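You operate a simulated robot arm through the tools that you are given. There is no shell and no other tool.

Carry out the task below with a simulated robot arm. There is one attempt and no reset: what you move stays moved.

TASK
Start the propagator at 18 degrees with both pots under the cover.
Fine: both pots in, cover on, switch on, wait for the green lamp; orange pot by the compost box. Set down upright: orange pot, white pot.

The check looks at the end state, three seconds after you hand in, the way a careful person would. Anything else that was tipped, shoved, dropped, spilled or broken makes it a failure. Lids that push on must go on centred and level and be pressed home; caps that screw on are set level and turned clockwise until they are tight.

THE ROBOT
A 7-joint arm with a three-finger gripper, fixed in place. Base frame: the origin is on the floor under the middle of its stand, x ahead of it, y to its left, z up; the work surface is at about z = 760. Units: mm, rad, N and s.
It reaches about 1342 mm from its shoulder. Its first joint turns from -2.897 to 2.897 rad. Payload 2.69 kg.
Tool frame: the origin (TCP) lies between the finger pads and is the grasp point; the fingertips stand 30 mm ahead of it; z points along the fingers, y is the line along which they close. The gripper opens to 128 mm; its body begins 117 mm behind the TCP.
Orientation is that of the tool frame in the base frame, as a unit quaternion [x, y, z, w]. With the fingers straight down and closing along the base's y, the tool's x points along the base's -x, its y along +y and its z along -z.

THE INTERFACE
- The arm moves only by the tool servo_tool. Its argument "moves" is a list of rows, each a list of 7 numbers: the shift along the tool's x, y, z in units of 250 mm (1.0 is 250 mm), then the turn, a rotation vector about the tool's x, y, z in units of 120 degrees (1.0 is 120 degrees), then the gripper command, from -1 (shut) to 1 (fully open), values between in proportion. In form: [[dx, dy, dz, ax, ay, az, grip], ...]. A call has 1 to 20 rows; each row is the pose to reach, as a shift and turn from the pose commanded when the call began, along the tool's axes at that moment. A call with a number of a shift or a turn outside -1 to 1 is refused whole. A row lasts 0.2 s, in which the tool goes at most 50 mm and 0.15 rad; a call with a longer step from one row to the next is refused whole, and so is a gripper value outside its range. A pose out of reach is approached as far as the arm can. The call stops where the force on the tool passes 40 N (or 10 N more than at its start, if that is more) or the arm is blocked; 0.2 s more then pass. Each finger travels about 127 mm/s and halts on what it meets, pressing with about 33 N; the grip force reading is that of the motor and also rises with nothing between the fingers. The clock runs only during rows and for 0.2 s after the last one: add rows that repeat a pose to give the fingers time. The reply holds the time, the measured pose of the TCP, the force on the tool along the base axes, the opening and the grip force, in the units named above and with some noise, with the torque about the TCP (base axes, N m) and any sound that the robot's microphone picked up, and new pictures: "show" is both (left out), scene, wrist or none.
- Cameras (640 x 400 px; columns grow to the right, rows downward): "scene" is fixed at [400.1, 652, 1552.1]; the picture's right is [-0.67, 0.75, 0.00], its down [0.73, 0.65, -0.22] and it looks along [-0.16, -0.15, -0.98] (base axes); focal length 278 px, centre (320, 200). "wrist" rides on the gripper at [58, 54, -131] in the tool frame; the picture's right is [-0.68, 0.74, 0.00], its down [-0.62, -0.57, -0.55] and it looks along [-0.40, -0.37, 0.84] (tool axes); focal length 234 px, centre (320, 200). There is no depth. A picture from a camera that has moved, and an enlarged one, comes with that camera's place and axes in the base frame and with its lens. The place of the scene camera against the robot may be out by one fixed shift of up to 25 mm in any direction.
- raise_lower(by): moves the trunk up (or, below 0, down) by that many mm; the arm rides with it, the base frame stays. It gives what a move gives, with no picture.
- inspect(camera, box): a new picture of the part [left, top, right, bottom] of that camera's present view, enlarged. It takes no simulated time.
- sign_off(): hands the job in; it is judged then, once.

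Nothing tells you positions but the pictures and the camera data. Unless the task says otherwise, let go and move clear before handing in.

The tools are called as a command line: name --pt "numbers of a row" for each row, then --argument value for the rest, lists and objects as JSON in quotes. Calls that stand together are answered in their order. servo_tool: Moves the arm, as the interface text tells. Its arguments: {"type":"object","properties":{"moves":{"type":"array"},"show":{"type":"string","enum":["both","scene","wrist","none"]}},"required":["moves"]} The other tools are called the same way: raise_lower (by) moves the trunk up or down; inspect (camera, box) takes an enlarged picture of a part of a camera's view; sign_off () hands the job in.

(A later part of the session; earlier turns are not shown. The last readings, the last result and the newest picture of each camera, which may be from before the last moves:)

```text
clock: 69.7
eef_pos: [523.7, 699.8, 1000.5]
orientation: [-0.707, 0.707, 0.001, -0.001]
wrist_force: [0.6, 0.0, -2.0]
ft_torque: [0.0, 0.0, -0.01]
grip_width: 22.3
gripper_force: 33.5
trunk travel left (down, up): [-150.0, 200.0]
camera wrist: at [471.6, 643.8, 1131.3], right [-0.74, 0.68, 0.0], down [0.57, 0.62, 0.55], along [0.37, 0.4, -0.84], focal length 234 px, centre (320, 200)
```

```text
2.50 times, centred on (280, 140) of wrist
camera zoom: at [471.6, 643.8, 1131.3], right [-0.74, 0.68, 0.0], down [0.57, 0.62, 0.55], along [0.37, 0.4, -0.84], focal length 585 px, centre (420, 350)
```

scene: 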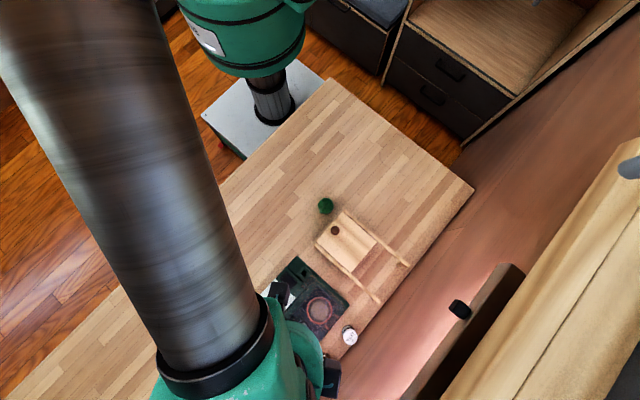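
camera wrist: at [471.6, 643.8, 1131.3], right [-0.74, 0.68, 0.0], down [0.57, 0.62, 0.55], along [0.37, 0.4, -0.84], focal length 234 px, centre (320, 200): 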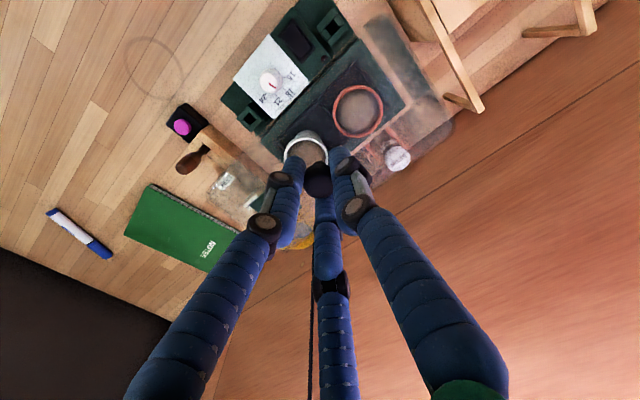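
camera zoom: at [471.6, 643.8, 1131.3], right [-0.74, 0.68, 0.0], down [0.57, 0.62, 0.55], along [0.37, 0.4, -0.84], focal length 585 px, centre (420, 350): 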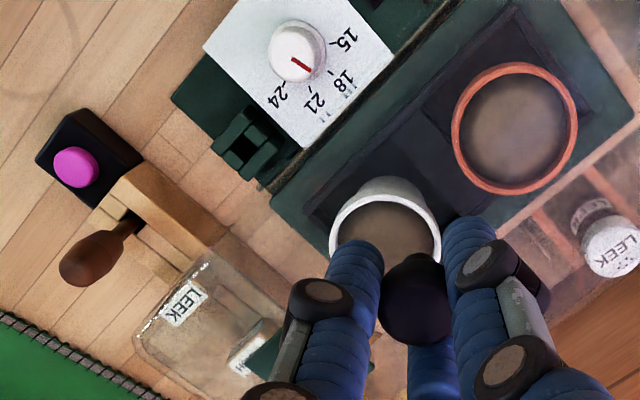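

The cover edges and base are parallel, both about −1°, and the cover is centred on the tool. I'm moving to (525, 722) and lowering until the cover skirt is just above the tray frame.

servo_tool --pt "-0.05 -0.003 0 0 0 0 -1" --pt "-0.09 -0.006 0 0 0 0 -1" --pt "-0.09 -0.006 0 0 0 0 -1" --pt "-0.09 -0.006 0.06 0 0 0 -1" --pt "-0.09 -0.006 0.12 0 0 0 -1" --pt "-0.09 -0.006 0.18 0 0 0 -1" --pt "-0.09 -0.006 0.18 0 0 0 -1" --show "both"

inspect --camera "wrist" --box '[200, 20, 480, 220]'

inspect --camera "scene" --box '[270, 260, 370, 360]'

```text
clock: 71.3
eef_pos: [525.4, 722.3, 954.9]
orientation: [-0.707, 0.707, 0.001, -0.001]
wrist_force: [-0.1, 0.5, -1.8]
ft_torque: [-0.02, -0.01, 0.03]
grip_width: 22.3
gripper_force: 33.2
trunk travel left (down, up): [-150.0, 200.0]
camera wrist: at [474.0, 665.7, 1085.9], right [-0.74, 0.68, 0.0], down [0.57, 0.62, 0.55], along [0.37, 0.4, -0.84], focal length 234 px, centre (320, 200)
```

scene: 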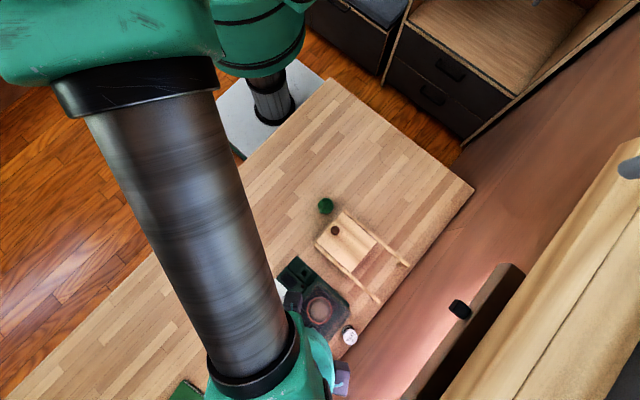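
wrist: 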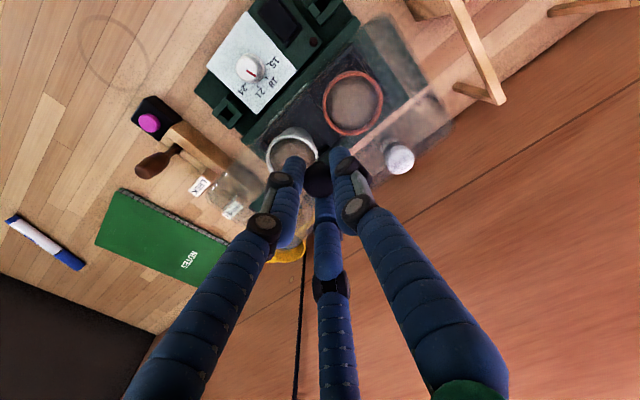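

```text
2.00 times, centred on (340, 120) of wrist
camera zoom: at [474.0, 665.7, 1085.9], right [-0.74, 0.68, 0.0], down [0.57, 0.62, 0.55], along [0.37, 0.4, -0.84], focal length 468 px, centre (280, 360)
```

zoom: 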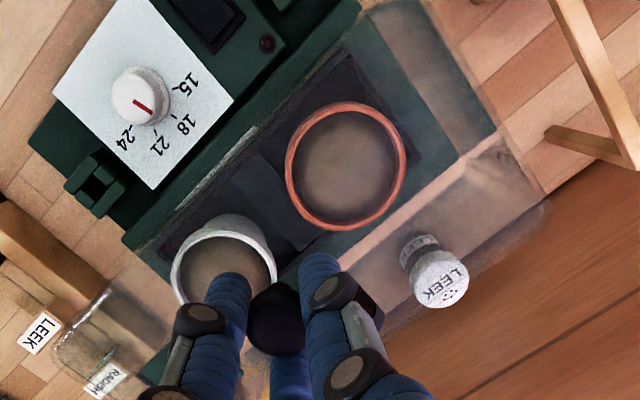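

```text
4.00 times, centred on (320, 310) of scene
camera zoom: at [400.1, 652.0, 1552.1], right [-0.67, 0.75, 0.0], down [0.73, 0.65, -0.22], along [-0.16, -0.15, -0.98], focal length 1112 px, centre (320, -240)
```

zoom: 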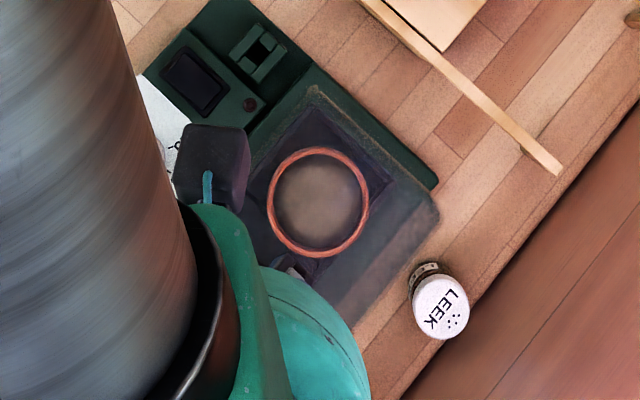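

No contact yet and the pots are inside the cover's footprint. Lowering further to just above the tray frame.

servo_tool --pt "0 0 0.03 0 0 0 -1" --pt "0 0 0.06 0 0 0 -1" --pt "0 0 0.09 0 0 0 -1" --pt "0 0 0.108 0 0 0 -1" --pt "0 0 0.108 0 0 0 -1" --show "both"

inspect --camera "wrist" --box '[220, 20, 480, 200]'

inspect --camera "scene" --box '[280, 260, 360, 340]'

```text
clock: 72.5
eef_pos: [526.1, 721.3, 927.9]
orientation: [0.707, -0.707, -0.001, 0.002]
wrist_force: [0.5, 0.1, -0.6]
ft_torque: [0.04, 0.01, 0.0]
grip_width: 22.2
gripper_force: 32.5
trunk travel left (down, up): [-150.0, 200.0]
camera wrist: at [474.1, 665.6, 1059.0], right [-0.74, 0.68, 0.0], down [0.57, 0.62, 0.55], along [0.37, 0.4, -0.84], focal length 234 px, centre (320, 200)
```

scene: 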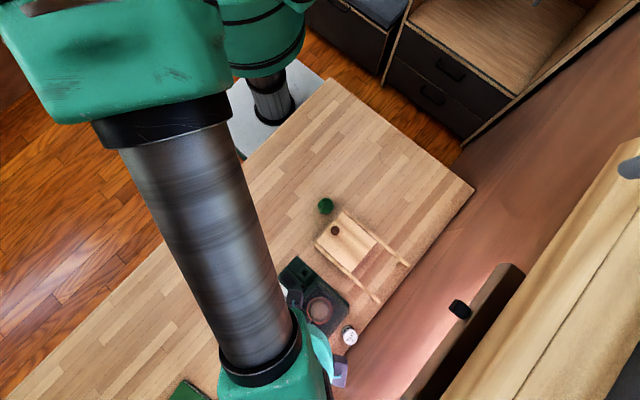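
wrist: 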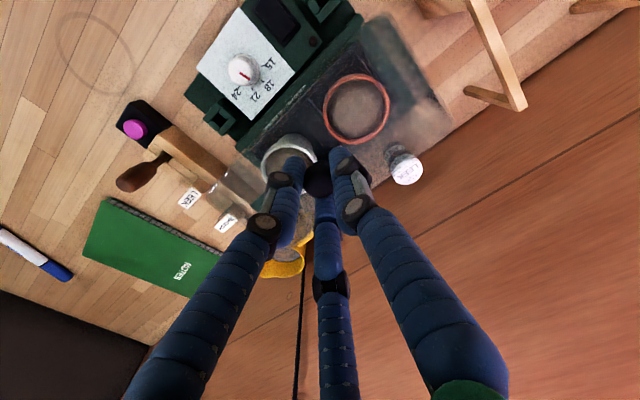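

```text
2.22 times, centred on (350, 110) of wrist
camera zoom: at [474.1, 665.6, 1059.0], right [-0.74, 0.68, 0.0], down [0.57, 0.62, 0.55], along [0.37, 0.4, -0.84], focal length 520 px, centre (253, 400)
```

zoom: 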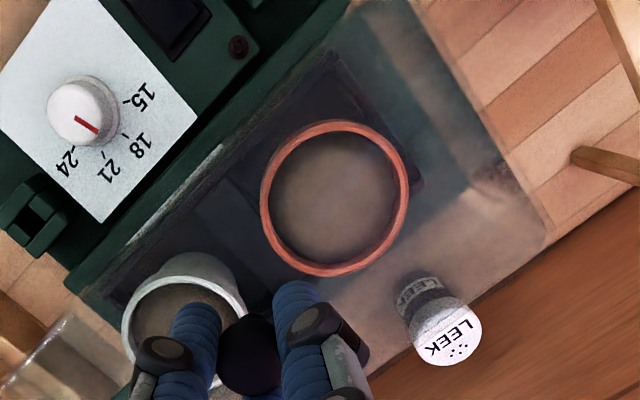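

```text
5.00 times, centred on (320, 300) of scene
camera zoom: at [400.1, 652.0, 1552.1], right [-0.67, 0.75, 0.0], down [0.73, 0.65, -0.22], along [-0.16, -0.15, -0.98], focal length 1390 px, centre (320, -300)
```

zoom: 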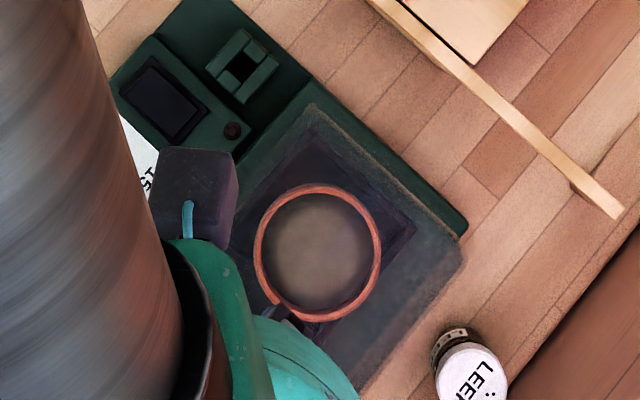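

servo_tool --pt "-0.002 0 0.02 0 0 0 -1" --pt "-0.002 0 0.04 0 0 0 -1" --pt "-0.002 0 0.04 0 0 0 -1" --show "none"

servo_tool --pt "0 0 0.01 0 0 0 -1" --pt "0 0 0.02 0 0 0 -1" --pt "0 0 0.02 0 0 0 -1" --show "none"

servo_tool --pt "0 0 0.01 0 0 0 -1" --pt "0 0 0.01 0 0 0 -1" --show "none"

```text
clock: 73.3
eef_pos: [525.8, 722.6, 918.6]
orientation: [0.707, -0.707, -0.001, 0.001]
wrist_force: [-0.8, 0.5, -0.8]
ft_torque: [-0.01, 0.01, -0.01]
grip_width: 22.5
gripper_force: 32.9
trunk travel left (down, up): [-150.0, 200.0]
```

```text
clock: 74.1
eef_pos: [527.1, 723.2, 914.2]
orientation: [0.707, -0.707, 0.0, 0.001]
wrist_force: [0.5, -0.8, -1.4]
ft_torque: [0.01, -0.01, 0.03]
grip_width: 22.6
gripper_force: 33.4
trunk travel left (down, up): [-150.0, 200.0]
```

```text
clock: 74.7
eef_pos: [527.6, 723.6, 910.7]
orientation: [-0.707, 0.707, 0.001, -0.001]
wrist_force: [-0.1, 0.0, -1.8]
ft_torque: [-0.01, 0.02, -0.02]
grip_width: 22.5
gripper_force: 33.3
trunk travel left (down, up): [-150.0, 200.0]
```

servo_tool --pt "0 0 0.01 0 0 0 -1" --pt "0 0 0.01 0 0 0 -1" --show "none"

servo_tool --pt "0 0 0.01 0 0 0 -1" --pt "0 0 0.01 0 0 0 -1" --show "none"

```text
clock: 75.3
eef_pos: [526.1, 721.7, 910.3]
orientation: [-0.707, 0.707, 0.001, -0.001]
wrist_force: [-2.0, -0.1, 5.5]
ft_torque: [-0.29, 0.23, -0.03]
grip_width: 22.4
gripper_force: 33.0
trunk travel left (down, up): [-150.0, 200.0]
```

```text
clock: 75.9
eef_pos: [525.4, 723.5, 908.2]
orientation: [-0.707, 0.708, 0.001, 0.001]
wrist_force: [-1.2, -4.4, 26.0]
ft_torque: [-0.24, 0.06, -0.07]
grip_width: 22.2
gripper_force: 32.8
trunk travel left (down, up): [-150.0, 200.0]
```

The cover reached the plateau at the expected height and is being pressed at about 26 N. I'll look at it before letting go.

servo_tool --pt "0 0 0.004 0 0 0 -1" --pt "0 0 0.004 0 0 0 -1" --show "both"

inspect --camera "wrist" --box '[220, 20, 480, 200]'

inspect --camera "scene" --box '[270, 260, 370, 360]'

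```text
clock: 76.5
eef_pos: [527.7, 722.0, 906.7]
orientation: [-0.707, 0.707, 0.002, 0.0]
wrist_force: [6.9, 3.6, 25.1]
ft_torque: [0.05, -0.16, -0.05]
grip_width: 22.5
gripper_force: 32.9
trunk travel left (down, up): [-150.0, 200.0]
camera wrist: at [473.8, 665.8, 1037.5], right [-0.74, 0.68, 0.0], down [0.57, 0.61, 0.55], along [0.37, 0.41, -0.84], focal length 234 px, centre (320, 200)
```

scene: 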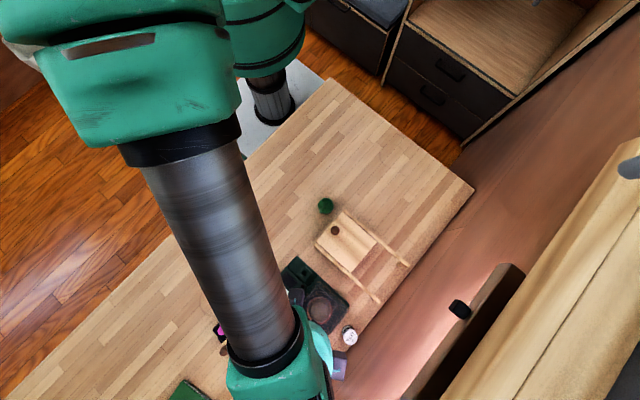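
wrist: 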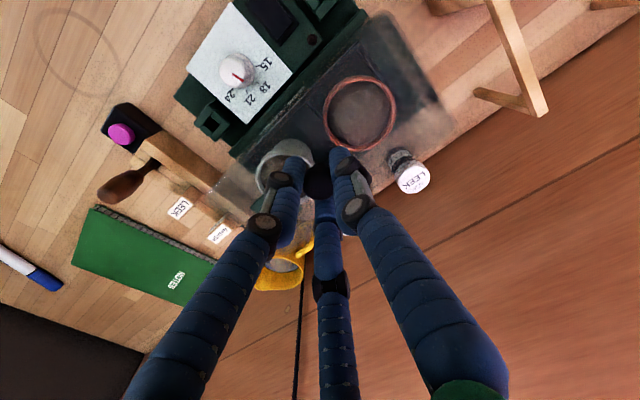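

```text
2.22 times, centred on (350, 110) of wrist
camera zoom: at [473.8, 665.8, 1037.5], right [-0.74, 0.68, 0.0], down [0.57, 0.61, 0.55], along [0.37, 0.41, -0.84], focal length 520 px, centre (253, 400)
```

zoom: 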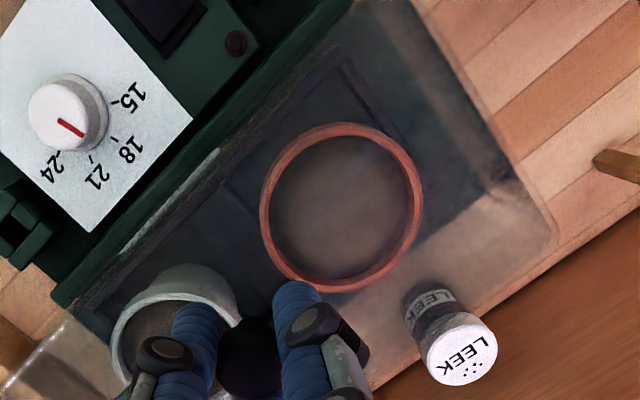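

```text
4.00 times, centred on (320, 310) of scene
camera zoom: at [400.1, 652.0, 1552.1], right [-0.67, 0.75, 0.0], down [0.73, 0.65, -0.22], along [-0.16, -0.15, -0.98], focal length 1112 px, centre (320, -240)
```

zoom: 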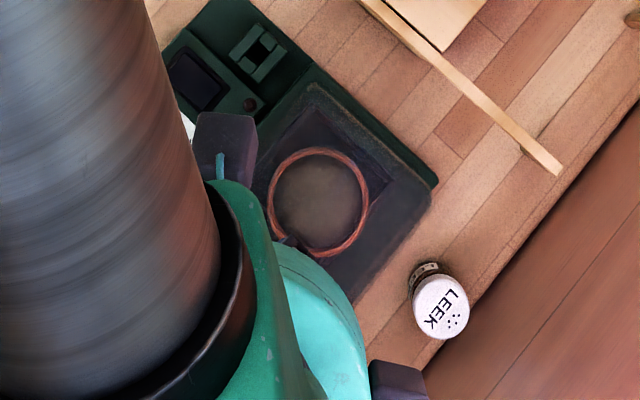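

servo_tool --pt "0 0 0.006 0 0 0 -1" --pt "0 0 0.006 0 0 0 -1" --pt "0 0 0.006 0 0 0 -1" --show "none"

servo_tool --pt "0 0 0.006 0 0 0 -1" --pt "0 0 0.006 0 0 0 -1" --pt "0 0 0.006 0 0 0 -1" --show "none"

```text
clock: 77.3
eef_pos: [526.4, 722.9, 904.8]
orientation: [-0.707, 0.707, 0.001, -0.001]
wrist_force: [7.7, 4.6, 26.4]
ft_torque: [0.06, -0.27, 0.01]
grip_width: 22.2
gripper_force: 33.2
trunk travel left (down, up): [-150.0, 200.0]
```

```text
clock: 78.1
eef_pos: [525.8, 722.5, 903.4]
orientation: [-0.707, 0.707, 0.002, 0.0]
wrist_force: [4.6, 7.6, 28.3]
ft_torque: [0.08, -0.15, 0.02]
grip_width: 21.8
gripper_force: 33.1
trunk travel left (down, up): [-150.0, 200.0]
```

inspect --camera "wrist" --box '[270, 120, 370, 210]'

inspect --camera "wrist" --box '[220, 20, 480, 200]'

```text
4.44 times, centred on (320, 165) of wrist
camera zoom: at [473.1, 665.5, 1033.7], right [-0.74, 0.68, 0.0], down [0.57, 0.62, 0.55], along [0.37, 0.41, -0.84], focal length 1041 px, centre (320, 356)
```

zoom: 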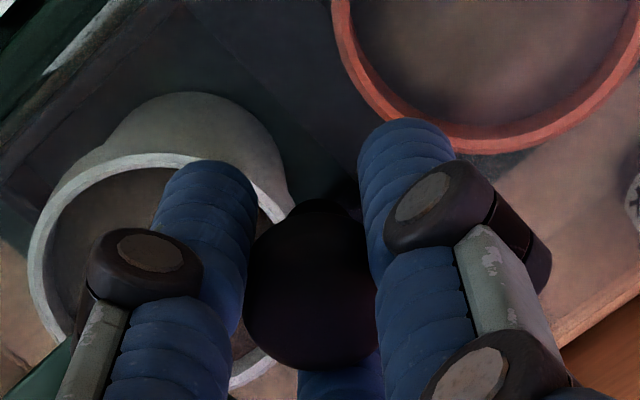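

```text
2.22 times, centred on (350, 110) of wrist
camera zoom: at [473.1, 665.5, 1033.7], right [-0.74, 0.68, 0.0], down [0.57, 0.62, 0.55], along [0.37, 0.41, -0.84], focal length 520 px, centre (253, 400)
```

zoom: 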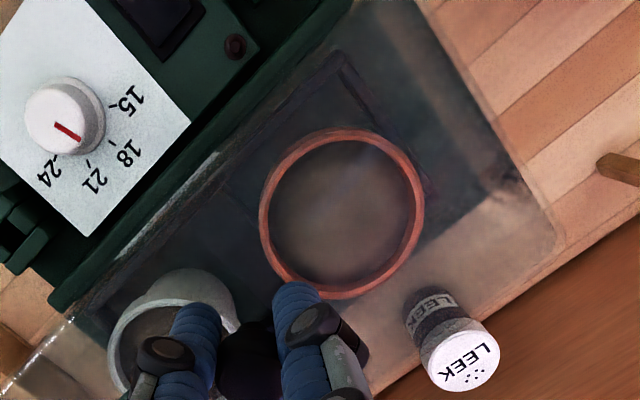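

The fingers slid slightly down the knob while the cover stayed put, so it's fully seated on the plateau. I'm easing the downforce, then opening.

servo_tool --pt "0 0 -0.006 0 0 0 -1" --pt "0 0 -0.01 0 0 0 -1" --pt "0 0 -0.01 0 0 0 -1" --show "none"

```text
clock: 78.9
eef_pos: [526.0, 720.3, 902.3]
orientation: [0.707, -0.707, -0.001, 0.002]
wrist_force: [1.6, 1.9, 11.6]
ft_torque: [0.25, -0.3, 0.01]
grip_width: 22.1
gripper_force: 32.5
trunk travel left (down, up): [-150.0, 200.0]
```

servo_tool --pt "0 0 -0.008 0 0 0 -1" --pt "0 0 -0.008 0 0 0 -1" --show "none"

servo_tool --pt "0 0 -0.004 0 0 0 -0.8" --pt "0 0 -0.006 0 0 0 -0.5" --pt "0 0 -0.006 0 0 0 -0.3" --pt "0 0 -0.006 0 0 0 -0.3" --show "wrist"

```text
clock: 79.5
eef_pos: [525.7, 721.1, 904.2]
orientation: [-0.707, 0.708, 0.001, -0.003]
wrist_force: [0.1, 0.3, -1.1]
ft_torque: [-0.01, 0.01, 0.01]
grip_width: 21.9
gripper_force: 33.3
trunk travel left (down, up): [-150.0, 200.0]
```

```text
clock: 80.5
eef_pos: [526.1, 722.2, 908.3]
orientation: [0.707, -0.707, -0.001, 0.002]
wrist_force: [0.3, 0.4, 0.9]
ft_torque: [0.02, 0.02, 0.02]
grip_width: 44.7
gripper_force: 0.2
trunk travel left (down, up): [-150.0, 200.0]
camera wrist: at [473.5, 666.3, 1039.0], right [-0.74, 0.68, 0.0], down [0.57, 0.62, 0.55], along [0.37, 0.4, -0.84], focal length 234 px, centre (320, 200)
```

wrist: 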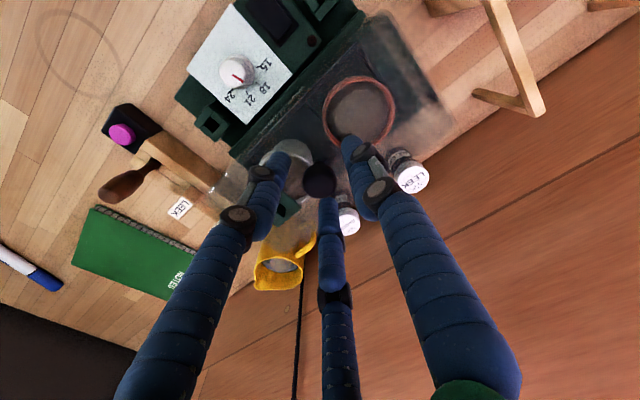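

Released cleanly. Rising straight up, then backing away to inspect the cover's seating.

servo_tool --pt "0 0 -0.04 0 0 0 -0.3" --pt "0 0 -0.12 0 0 0 -0.3" --pt "0 0 -0.22 0 0 0 -0.3" --pt "0 0 -0.32 0 0 0 -0.3" --pt "0.1 0.02 -0.36 0 0 0 -0.3" --pt "0.26 0.06 -0.36 0 0 0 -0.3" --pt "0.42 0.1 -0.36 0 0 0 -0.3" --pt "0.58 0.13 -0.36 0 0 0 -0.3" --pt "0.74 0.16 -0.36 0 0 0 -0.3" --pt "0.88 0.2 -0.36 0 0 0 -0.3" --pt "0.88 0.2 -0.36 0 0 0 -0.3" --show "both"

inspect --camera "scene" --box '[230, 250, 390, 390]'

inspect --camera "wrist" --box '[320, 80, 560, 300]'

```text
clock: 82.9
eef_pos: [476.9, 500.2, 999.2]
orientation: [0.707, -0.707, -0.001, 0.001]
wrist_force: [-0.3, 0.3, 1.1]
ft_torque: [0.03, -0.01, -0.01]
grip_width: 44.9
gripper_force: 0.1
trunk travel left (down, up): [-150.0, 200.0]
camera wrist: at [423.8, 443.8, 1129.1], right [-0.74, 0.68, 0.0], down [0.57, 0.62, 0.55], along [0.37, 0.4, -0.84], focal length 234 px, centre (320, 200)
```

scene: 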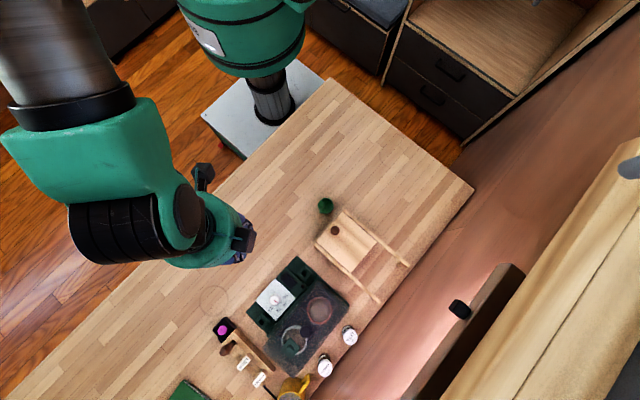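
wrist: 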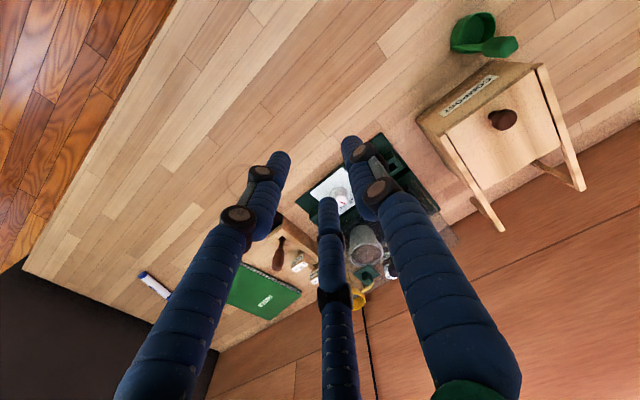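

```text
2.86 times, centred on (310, 320) of scene
camera zoom: at [400.1, 652.0, 1552.1], right [-0.67, 0.75, 0.0], down [0.73, 0.65, -0.22], along [-0.16, -0.15, -0.98], focal length 794 px, centre (349, -143)
```

zoom: 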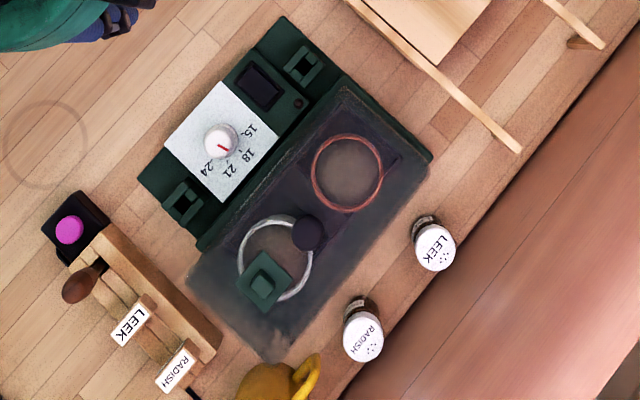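

```text
1.82 times, centred on (440, 190) of wrist
camera zoom: at [423.8, 443.8, 1129.1], right [-0.74, 0.68, 0.0], down [0.57, 0.62, 0.55], along [0.37, 0.4, -0.84], focal length 426 px, centre (102, 218)
```

zoom: 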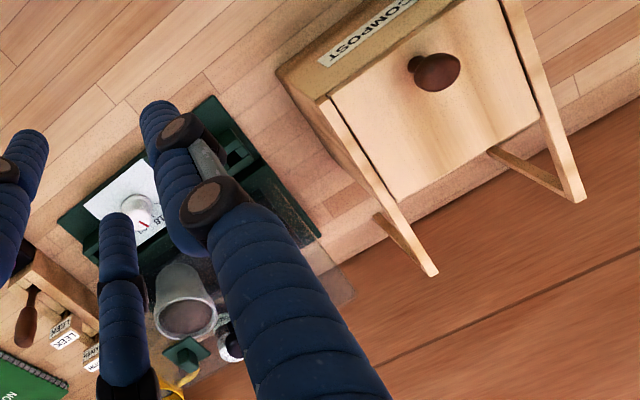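

inspect --camera "scene" --box '[300, 270, 364, 310]'

inspect --camera "scene" --box '[250, 325, 314, 365]'

inspect --camera "scene" --box '[260, 340, 324, 380]'

```text
10.00 times, centred on (332, 290) of scene
camera zoom: at [400.1, 652.0, 1552.1], right [-0.67, 0.75, 0.0], down [0.73, 0.65, -0.22], along [-0.16, -0.15, -0.98], focal length 2780 px, centre (200, -700)
```

zoom: 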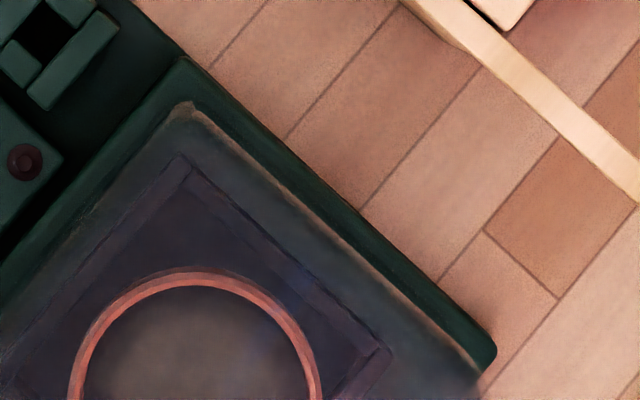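

```text
10.00 times, centred on (282, 345) of scene
camera zoom: at [400.1, 652.0, 1552.1], right [-0.67, 0.75, 0.0], down [0.73, 0.65, -0.22], along [-0.16, -0.15, -0.98], focal length 2780 px, centre (700, -1250)
```

zoom: 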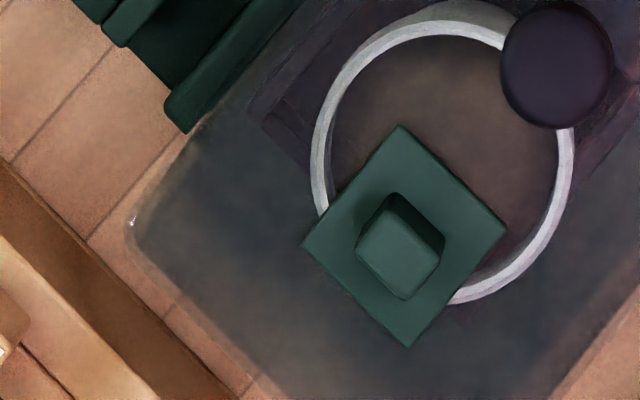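

```text
10.00 times, centred on (292, 360) of scene
camera zoom: at [400.1, 652.0, 1552.1], right [-0.67, 0.75, 0.0], down [0.73, 0.65, -0.22], along [-0.16, -0.15, -0.98], focal length 2780 px, centre (600, -1400)
```

zoom: 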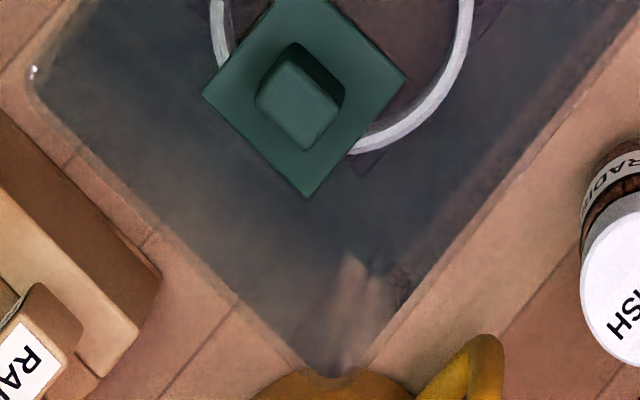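

The cover is centred and parallel on the plateau with both pots under it. Now the switch: I'll rotate to yaw 0 so the single finger can press the rocker's raised −y end, with the other two fingers hanging in front of the base over open table.

servo_tool --pt "0 0 0 0 0 0.07 -0.22" --pt "0 0 0 0 0 0.14 -0.22" --pt "0 0 0 0 0 0.21 -0.22" --pt "0 0 0 0 0 0.28 -0.22" --pt "0 0 0 0 0 0.35 -0.22" --pt "0 0 0 0 0 0.42 -0.22" --pt "0 0 0 0 0 0.49 -0.22" --pt "0 0 0 0 0 0.56 -0.22" --pt "0 0 0 0 0 0.63 -0.22" --pt "0 0 0 0 0 0.7 -0.22" --pt "0 0 0 0 0 0.75 -0.22" --pt "0 0 0 0 0 0.75 -0.22" --show "none"

servo_tool --pt "0 0.05 0.12 0 0 0 -0.22" --pt "-0.02 0.12 0.26 0 0 0 -0.22" --pt "-0.04 0.2 0.38 0 0 0 -0.22" --pt "-0.04 0.27 0.48 0 0 0 -0.22" --pt "-0.04 0.27 0.48 0 0 0 -0.22" --show "both"

inspect --camera "wrist" --box '[280, 40, 440, 180]'

```text
clock: 85.5
eef_pos: [476.6, 502.6, 997.8]
orientation: [0.0, 1.0, 0.0, -0.002]
wrist_force: [0.6, -0.2, -0.6]
ft_torque: [0.03, 0.01, -0.01]
grip_width: 49.8
gripper_force: 0.1
trunk travel left (down, up): [-150.0, 200.0]
```

```text
clock: 86.7
eef_pos: [485.6, 571.4, 875.8]
orientation: [0.0, 1.0, 0.0, -0.002]
wrist_force: [0.2, -0.2, 0.6]
ft_torque: [-0.03, 0.01, -0.04]
grip_width: 49.8
gripper_force: 0.1
trunk travel left (down, up): [-150.0, 200.0]
camera wrist: at [428.5, 626.3, 1007.4], right [0.68, 0.74, 0.0], down [0.62, -0.57, 0.55], along [0.4, -0.37, -0.84], focal length 234 px, centre (320, 200)
```

scene: 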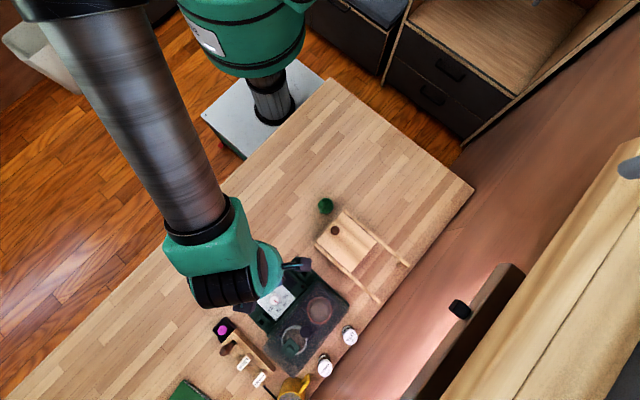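
wrist: 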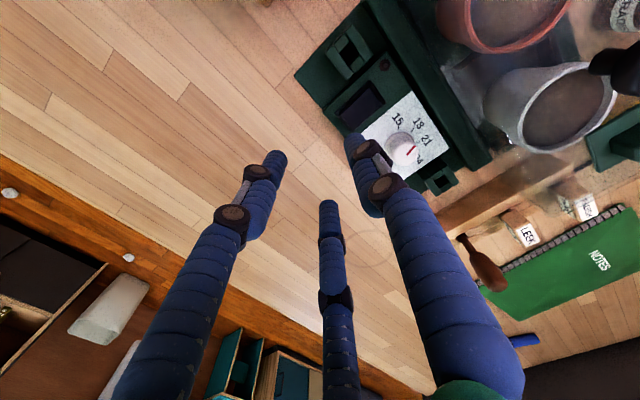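

```text
2.86 times, centred on (360, 110) of wrist
camera zoom: at [428.5, 626.3, 1007.4], right [0.68, 0.74, 0.0], down [0.62, -0.57, 0.55], along [0.4, -0.37, -0.84], focal length 669 px, centre (206, 457)
```

zoom: 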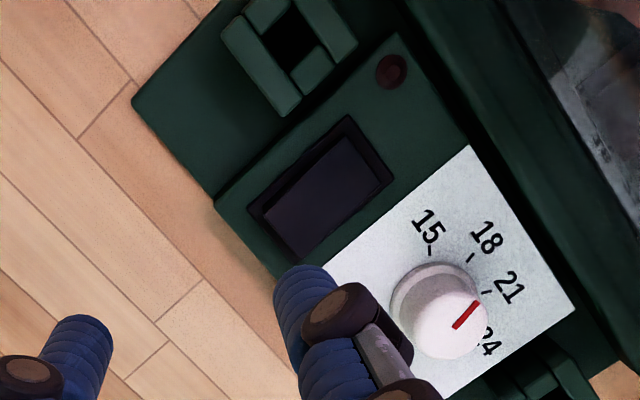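

inspect --camera "wrist" --box '[330, 70, 394, 110]'

inspect --camera "scene" --box '[268, 262, 316, 292]'

```text
10.00 times, centred on (362, 90) of wrist
camera zoom: at [428.5, 626.3, 1007.4], right [0.68, 0.74, 0.0], down [0.62, -0.57, 0.55], along [0.4, -0.37, -0.84], focal length 2342 px, centre (-100, 1300)
```

zoom: 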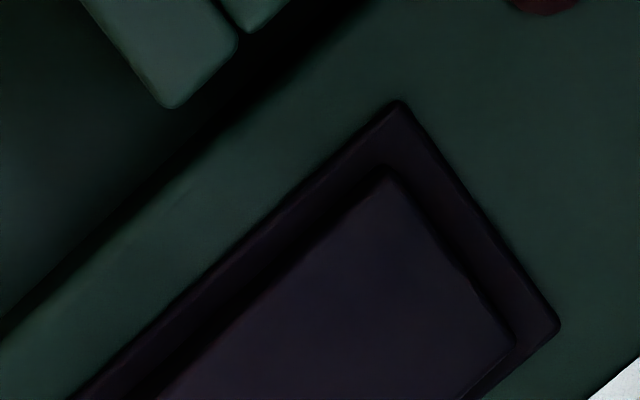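

```text
13.33 times, centred on (292, 277) of scene
camera zoom: at [400.1, 652.0, 1552.1], right [-0.67, 0.75, 0.0], down [0.73, 0.65, -0.22], along [-0.16, -0.15, -0.98], focal length 3706 px, centre (693, -827)
```

zoom: 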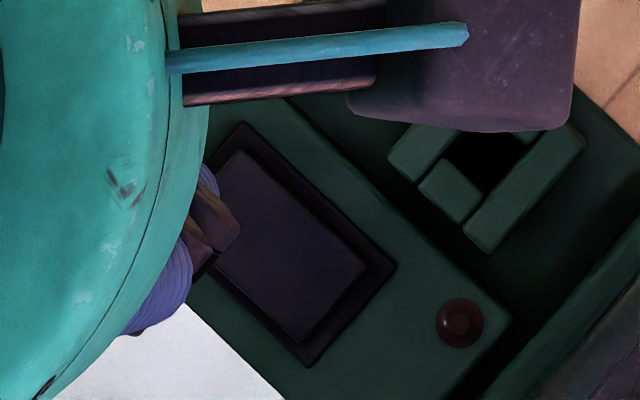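

I'll try the −y end first, since pressing an already-down end would be harmless. I'm positioning the single finger above it and lowering.

servo_tool --pt "-0.01 0.018 0.06 0 0 0 -0.22" --pt "-0.01 0.018 0.13 0 0 0 -0.22" --pt "-0.01 0.018 0.19 0 0 0 -0.22" --pt "-0.01 0.018 0.22 0 0 0 -0.22" --pt "-0.01 0.018 0.22 0 0 0 -0.22" --show "both"

inspect --camera "wrist" --box '[290, 60, 450, 200]'

inspect --camera "scene" --box '[255, 255, 335, 305]'

```text
clock: 87.9
eef_pos: [489.6, 575.0, 822.8]
orientation: [0.0, 1.0, 0.0, -0.001]
wrist_force: [-0.2, 0.3, -0.5]
ft_torque: [0.01, 0.03, 0.01]
grip_width: 50.0
gripper_force: 0.0
trunk travel left (down, up): [-150.0, 200.0]
camera wrist: at [431.8, 630.7, 953.7], right [0.68, 0.74, 0.0], down [0.62, -0.57, 0.55], along [0.4, -0.37, -0.84], focal length 234 px, centre (320, 200)
```

scene: 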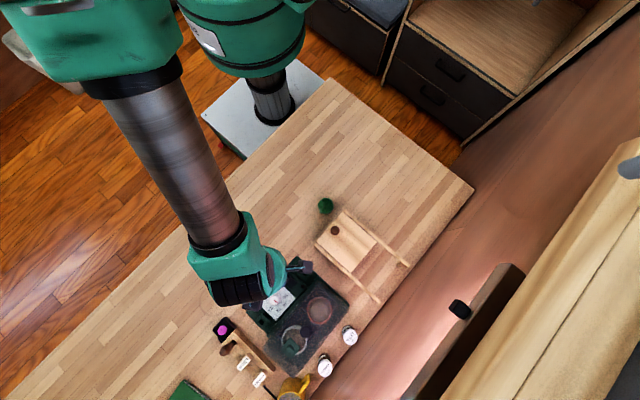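
wrist: 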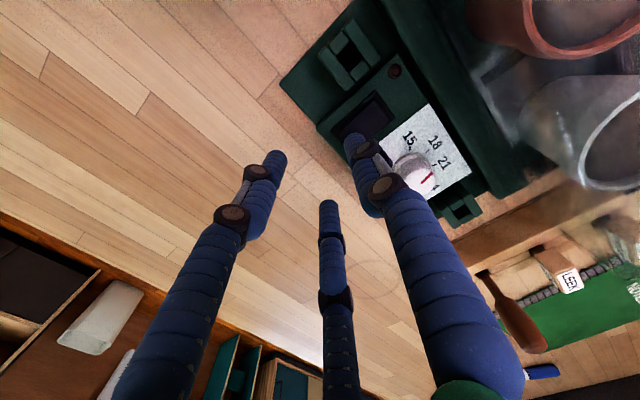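

```text
2.86 times, centred on (370, 130) of wrist
camera zoom: at [431.8, 630.7, 953.7], right [0.68, 0.74, 0.0], down [0.62, -0.57, 0.55], along [0.4, -0.37, -0.84], focal length 669 px, centre (177, 400)
```

zoom: 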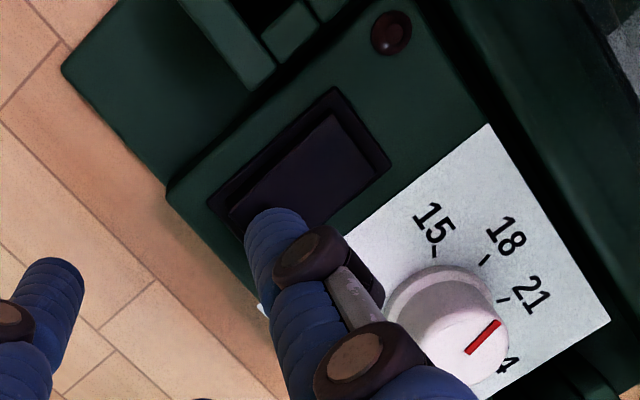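

```text
8.00 times, centred on (295, 280) of scene
camera zoom: at [400.1, 652.0, 1552.1], right [-0.67, 0.75, 0.0], down [0.73, 0.65, -0.22], along [-0.16, -0.15, -0.98], focal length 2224 px, centre (520, -440)
```

zoom: 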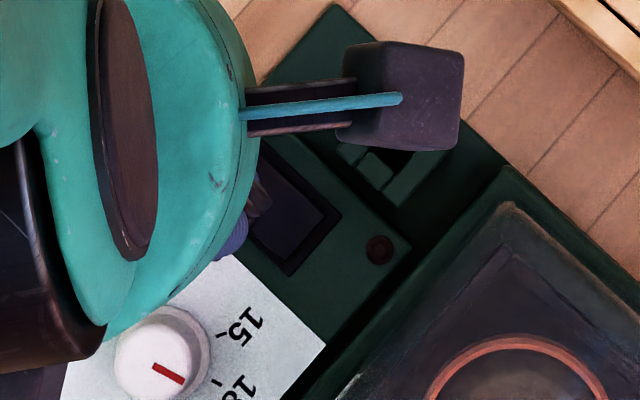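

The fingertip is right above the rocker's −y end. Lowering slowly to press.

servo_tool --pt "0 0 0.012 0 0 0 -0.22" --pt "0 0 0.024 0 0 0 -0.22" --pt "0 0 0.03 0 0 0 -0.22" --pt "0 0 0.03 0 0 0 -0.22" --show "none"

servo_tool --pt "0 0 0.008 0 0 0 -0.22" --pt "0 0 0.016 0 0 0 -0.22" --pt "0 0 0.016 0 0 0 -0.22" --show "none"

```text
clock: 88.9
eef_pos: [488.6, 574.4, 816.1]
orientation: [0.0, 1.0, 0.0, -0.002]
wrist_force: [0.3, 0.2, 0.8]
ft_torque: [0.0, 0.0, -0.01]
grip_width: 50.0
gripper_force: 0.0
trunk travel left (down, up): [-150.0, 200.0]
```

```text
clock: 89.7
eef_pos: [488.8, 575.3, 814.6]
orientation: [0.0, 1.0, 0.001, 0.0]
wrist_force: [-8.3, 0.2, 29.8]
ft_torque: [1.21, 0.25, 0.44]
grip_width: 51.6
gripper_force: 0.5
trunk travel left (down, up): [-150.0, 200.0]
```

inspect --camera "wrist" --box '[310, 70, 438, 150]'

inspect --camera "wrist" --box '[330, 110, 394, 160]'

```text
5.00 times, centred on (374, 110) of wrist
camera zoom: at [430.8, 630.4, 945.2], right [0.68, 0.74, 0.0], down [0.62, -0.57, 0.55], along [0.4, -0.37, -0.84], focal length 1171 px, centre (50, 650)
```

zoom: 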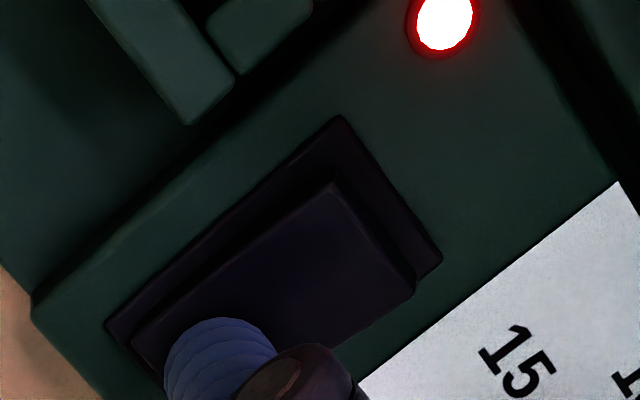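

```text
8.00 times, centred on (362, 135) of wrist
camera zoom: at [430.8, 630.4, 945.2], right [0.68, 0.74, 0.0], down [0.62, -0.57, 0.55], along [0.4, -0.37, -0.84], focal length 1873 px, centre (-16, 720)
```

zoom: 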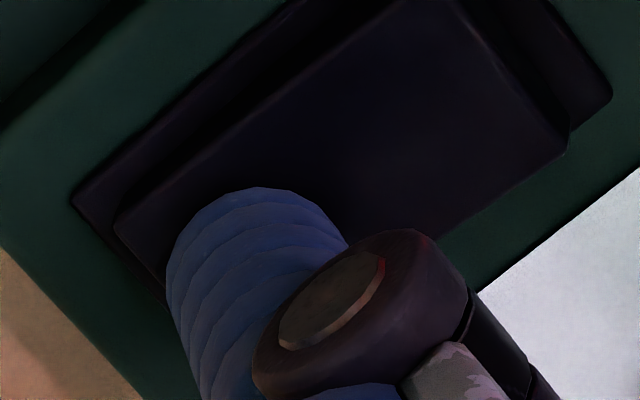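

The rocker flipped and the lamp came on red, meaning it's heating. I'm lifting off now and waiting for green.

servo_tool --pt "0 0 -0.02 0 0 0 -0.22" --pt "0 0 -0.06 0 0 0 -0.22" --pt "0 0 -0.14 0 0 0 -0.22" --pt "0 0 -0.24 0 0 0 -0.22" --pt "0 -0.1 -0.34 0 0 0 -0.22" --pt "0 -0.24 -0.44 0 0 0 -0.22" --pt "0 -0.38 -0.54 0 0 0 -0.22" --pt "0 -0.38 -0.54 0 0 0 -0.22" --show "both"

inspect --camera "scene" --box '[230, 250, 390, 390]'

inspect --camera "scene" --box '[255, 260, 319, 300]'

```text
clock: 91.5
eef_pos: [487.4, 477.1, 949.3]
orientation: [0.0, 1.0, 0.0, -0.002]
wrist_force: [-0.4, 0.0, 0.2]
ft_torque: [0.05, -0.02, 0.0]
grip_width: 49.9
gripper_force: 0.0
trunk travel left (down, up): [-150.0, 200.0]
camera wrist: at [430.6, 532.6, 1079.5], right [0.68, 0.74, 0.0], down [0.62, -0.57, 0.55], along [0.4, -0.37, -0.84], focal length 234 px, centre (320, 200)
```

scene: 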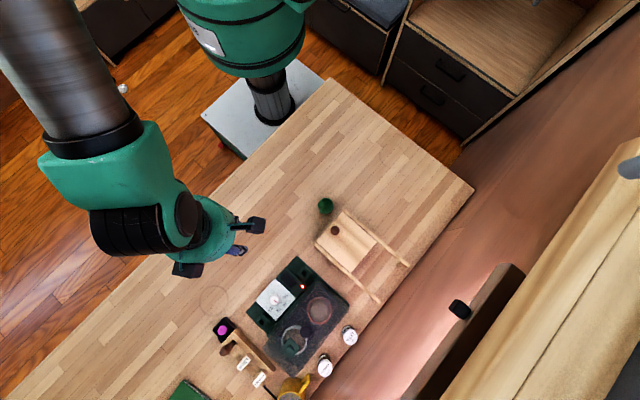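
wrist: 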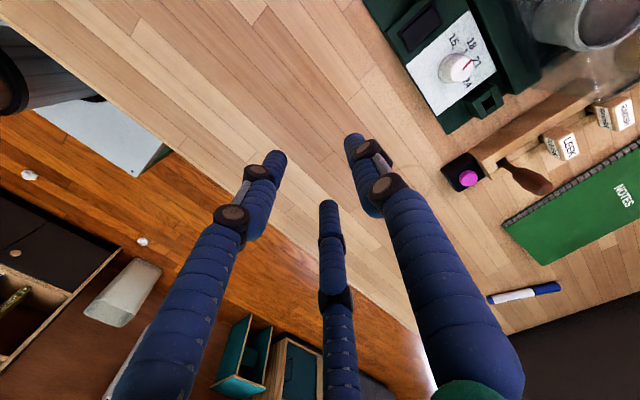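

```text
2.86 times, centred on (310, 320) of scene
camera zoom: at [400.1, 652.0, 1552.1], right [-0.67, 0.75, 0.0], down [0.73, 0.65, -0.22], along [-0.16, -0.15, -0.98], focal length 794 px, centre (349, -143)
```

zoom: 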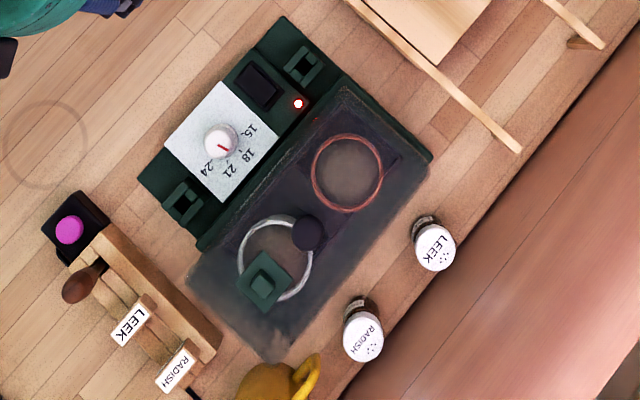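

```text
10.00 times, centred on (287, 280) of scene
camera zoom: at [400.1, 652.0, 1552.1], right [-0.67, 0.75, 0.0], down [0.73, 0.65, -0.22], along [-0.16, -0.15, -0.98], focal length 2780 px, centre (650, -600)
```

zoom: 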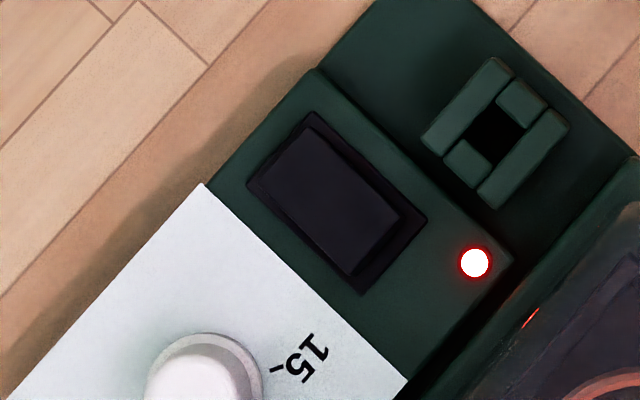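

The lamp is lit red and the switch is on. While it warms up, I'll put the light-bar slider back where it was, starting with an upright move toward the wall area at a safe distance.

servo_tool --pt "0.0 0.0 -0.1 0 0 -0.065 -0.6" --pt "0.02 0.02 -0.2 0 0 -0.13 -1" --pt "0.06 0.06 -0.3 0 0 -0.195 -1" --pt "0.1 0.1 -0.4 0 0 -0.26 -1" --pt "0.15 0.15 -0.5 0 0 -0.325 -1" --pt "0.2 0.2 -0.6 0 0 -0.39 -1" --pt "0.25 0.26 -0.69 0 0 -0.455 -1" --pt "0.3 0.32 -0.77 0 0 -0.52 -1" --pt "0.36 0.38 -0.84 0 0 -0.585 -1" --pt "0.42 0.43 -0.9 0 0 -0.65 -1" --pt "0.46 0.47 -0.948 0 0 -0.71 -1" --pt "0.476 0.492 -0.948 0 0 -0.75 -1" --pt "0.476 0.492 -0.948 0 0 -0.75 -1" --show "both"

inspect --camera "scene" --box '[255, 260, 319, 300]'

```text
clock: 94.3
eef_pos: [371.3, 603.4, 1183.7]
orientation: [0.708, -0.706, -0.001, 0.001]
wrist_force: [0.2, 0.8, 0.3]
ft_torque: [0.03, 0.03, 0.04]
grip_width: 2.1
gripper_force: 31.5
trunk travel left (down, up): [-150.0, 200.0]
camera wrist: at [318.1, 546.5, 1314.5], right [-0.74, 0.68, 0.0], down [0.57, 0.62, 0.55], along [0.37, 0.4, -0.84], focal length 234 px, centre (320, 200)
```

scene: 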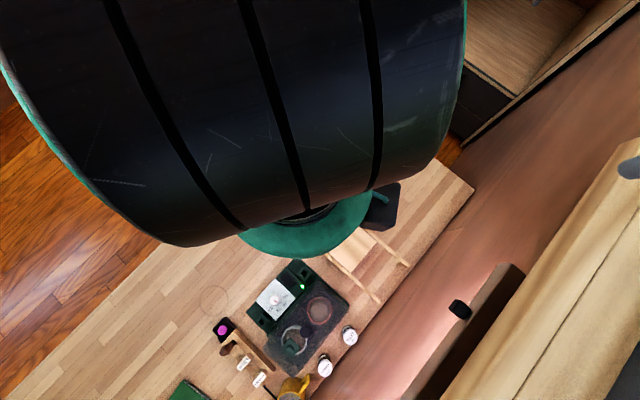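
wrist: 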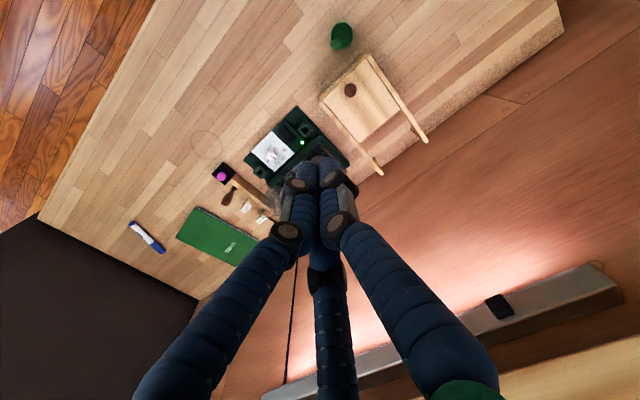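

```text
10.00 times, centred on (287, 280) of scene
camera zoom: at [400.1, 652.0, 1552.1], right [-0.67, 0.75, 0.0], down [0.73, 0.65, -0.22], along [-0.16, -0.15, -0.98], focal length 2780 px, centre (650, -600)
```

zoom: 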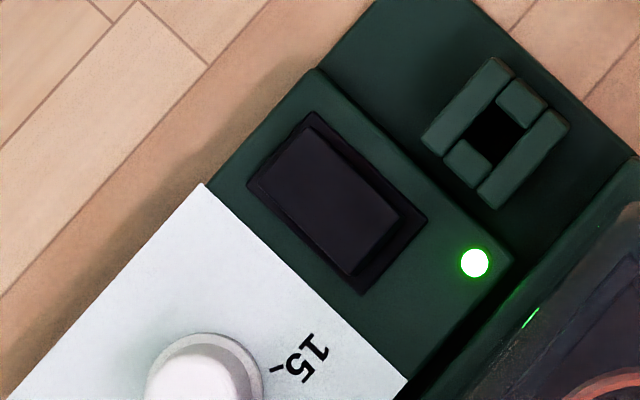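

The lamp is green, so the main task is done. I'll take a closer look at the light-bar slider to see how it's mounted before touching it.

inspect --camera "wrist" --box '[460, 270, 540, 340]'

inspect --camera "wrist" --box '[240, 240, 640, 400]'

inspect --camera "scene" --box '[400, 240, 560, 340]'

```text
5.71 times, centred on (500, 305) of wrist
camera zoom: at [318.1, 546.5, 1314.5], right [-0.74, 0.68, 0.0], down [0.57, 0.62, 0.55], along [0.37, 0.4, -0.84], focal length 1338 px, centre (-709, -400)
```

zoom: 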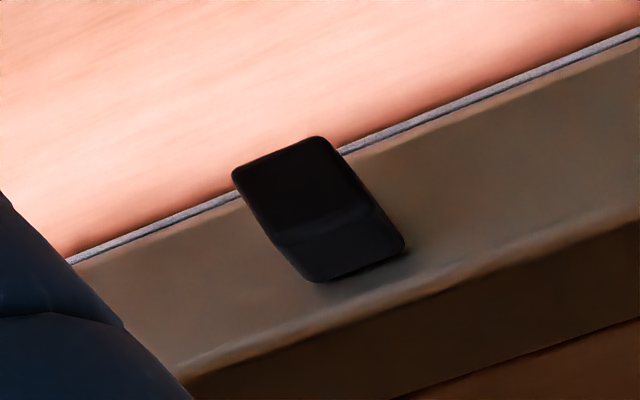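

```text
1.60 times, centred on (440, 320) of wrist
camera zoom: at [318.1, 546.5, 1314.5], right [-0.74, 0.68, 0.0], down [0.57, 0.62, 0.55], along [0.37, 0.4, -0.84], focal length 375 px, centre (128, 8)
```

zoom: 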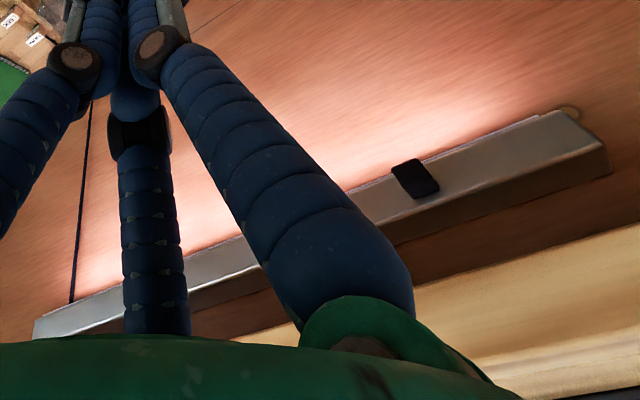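

```text
4.00 times, centred on (480, 290) of scene
camera zoom: at [400.1, 652.0, 1552.1], right [-0.67, 0.75, 0.0], down [0.73, 0.65, -0.22], along [-0.16, -0.15, -0.98], focal length 1112 px, centre (-320, -160)
```

zoom: 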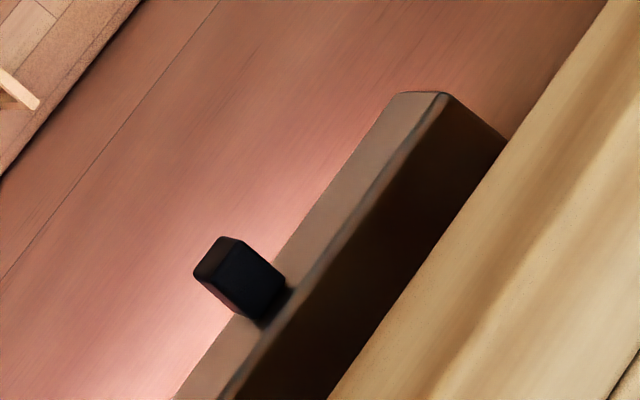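

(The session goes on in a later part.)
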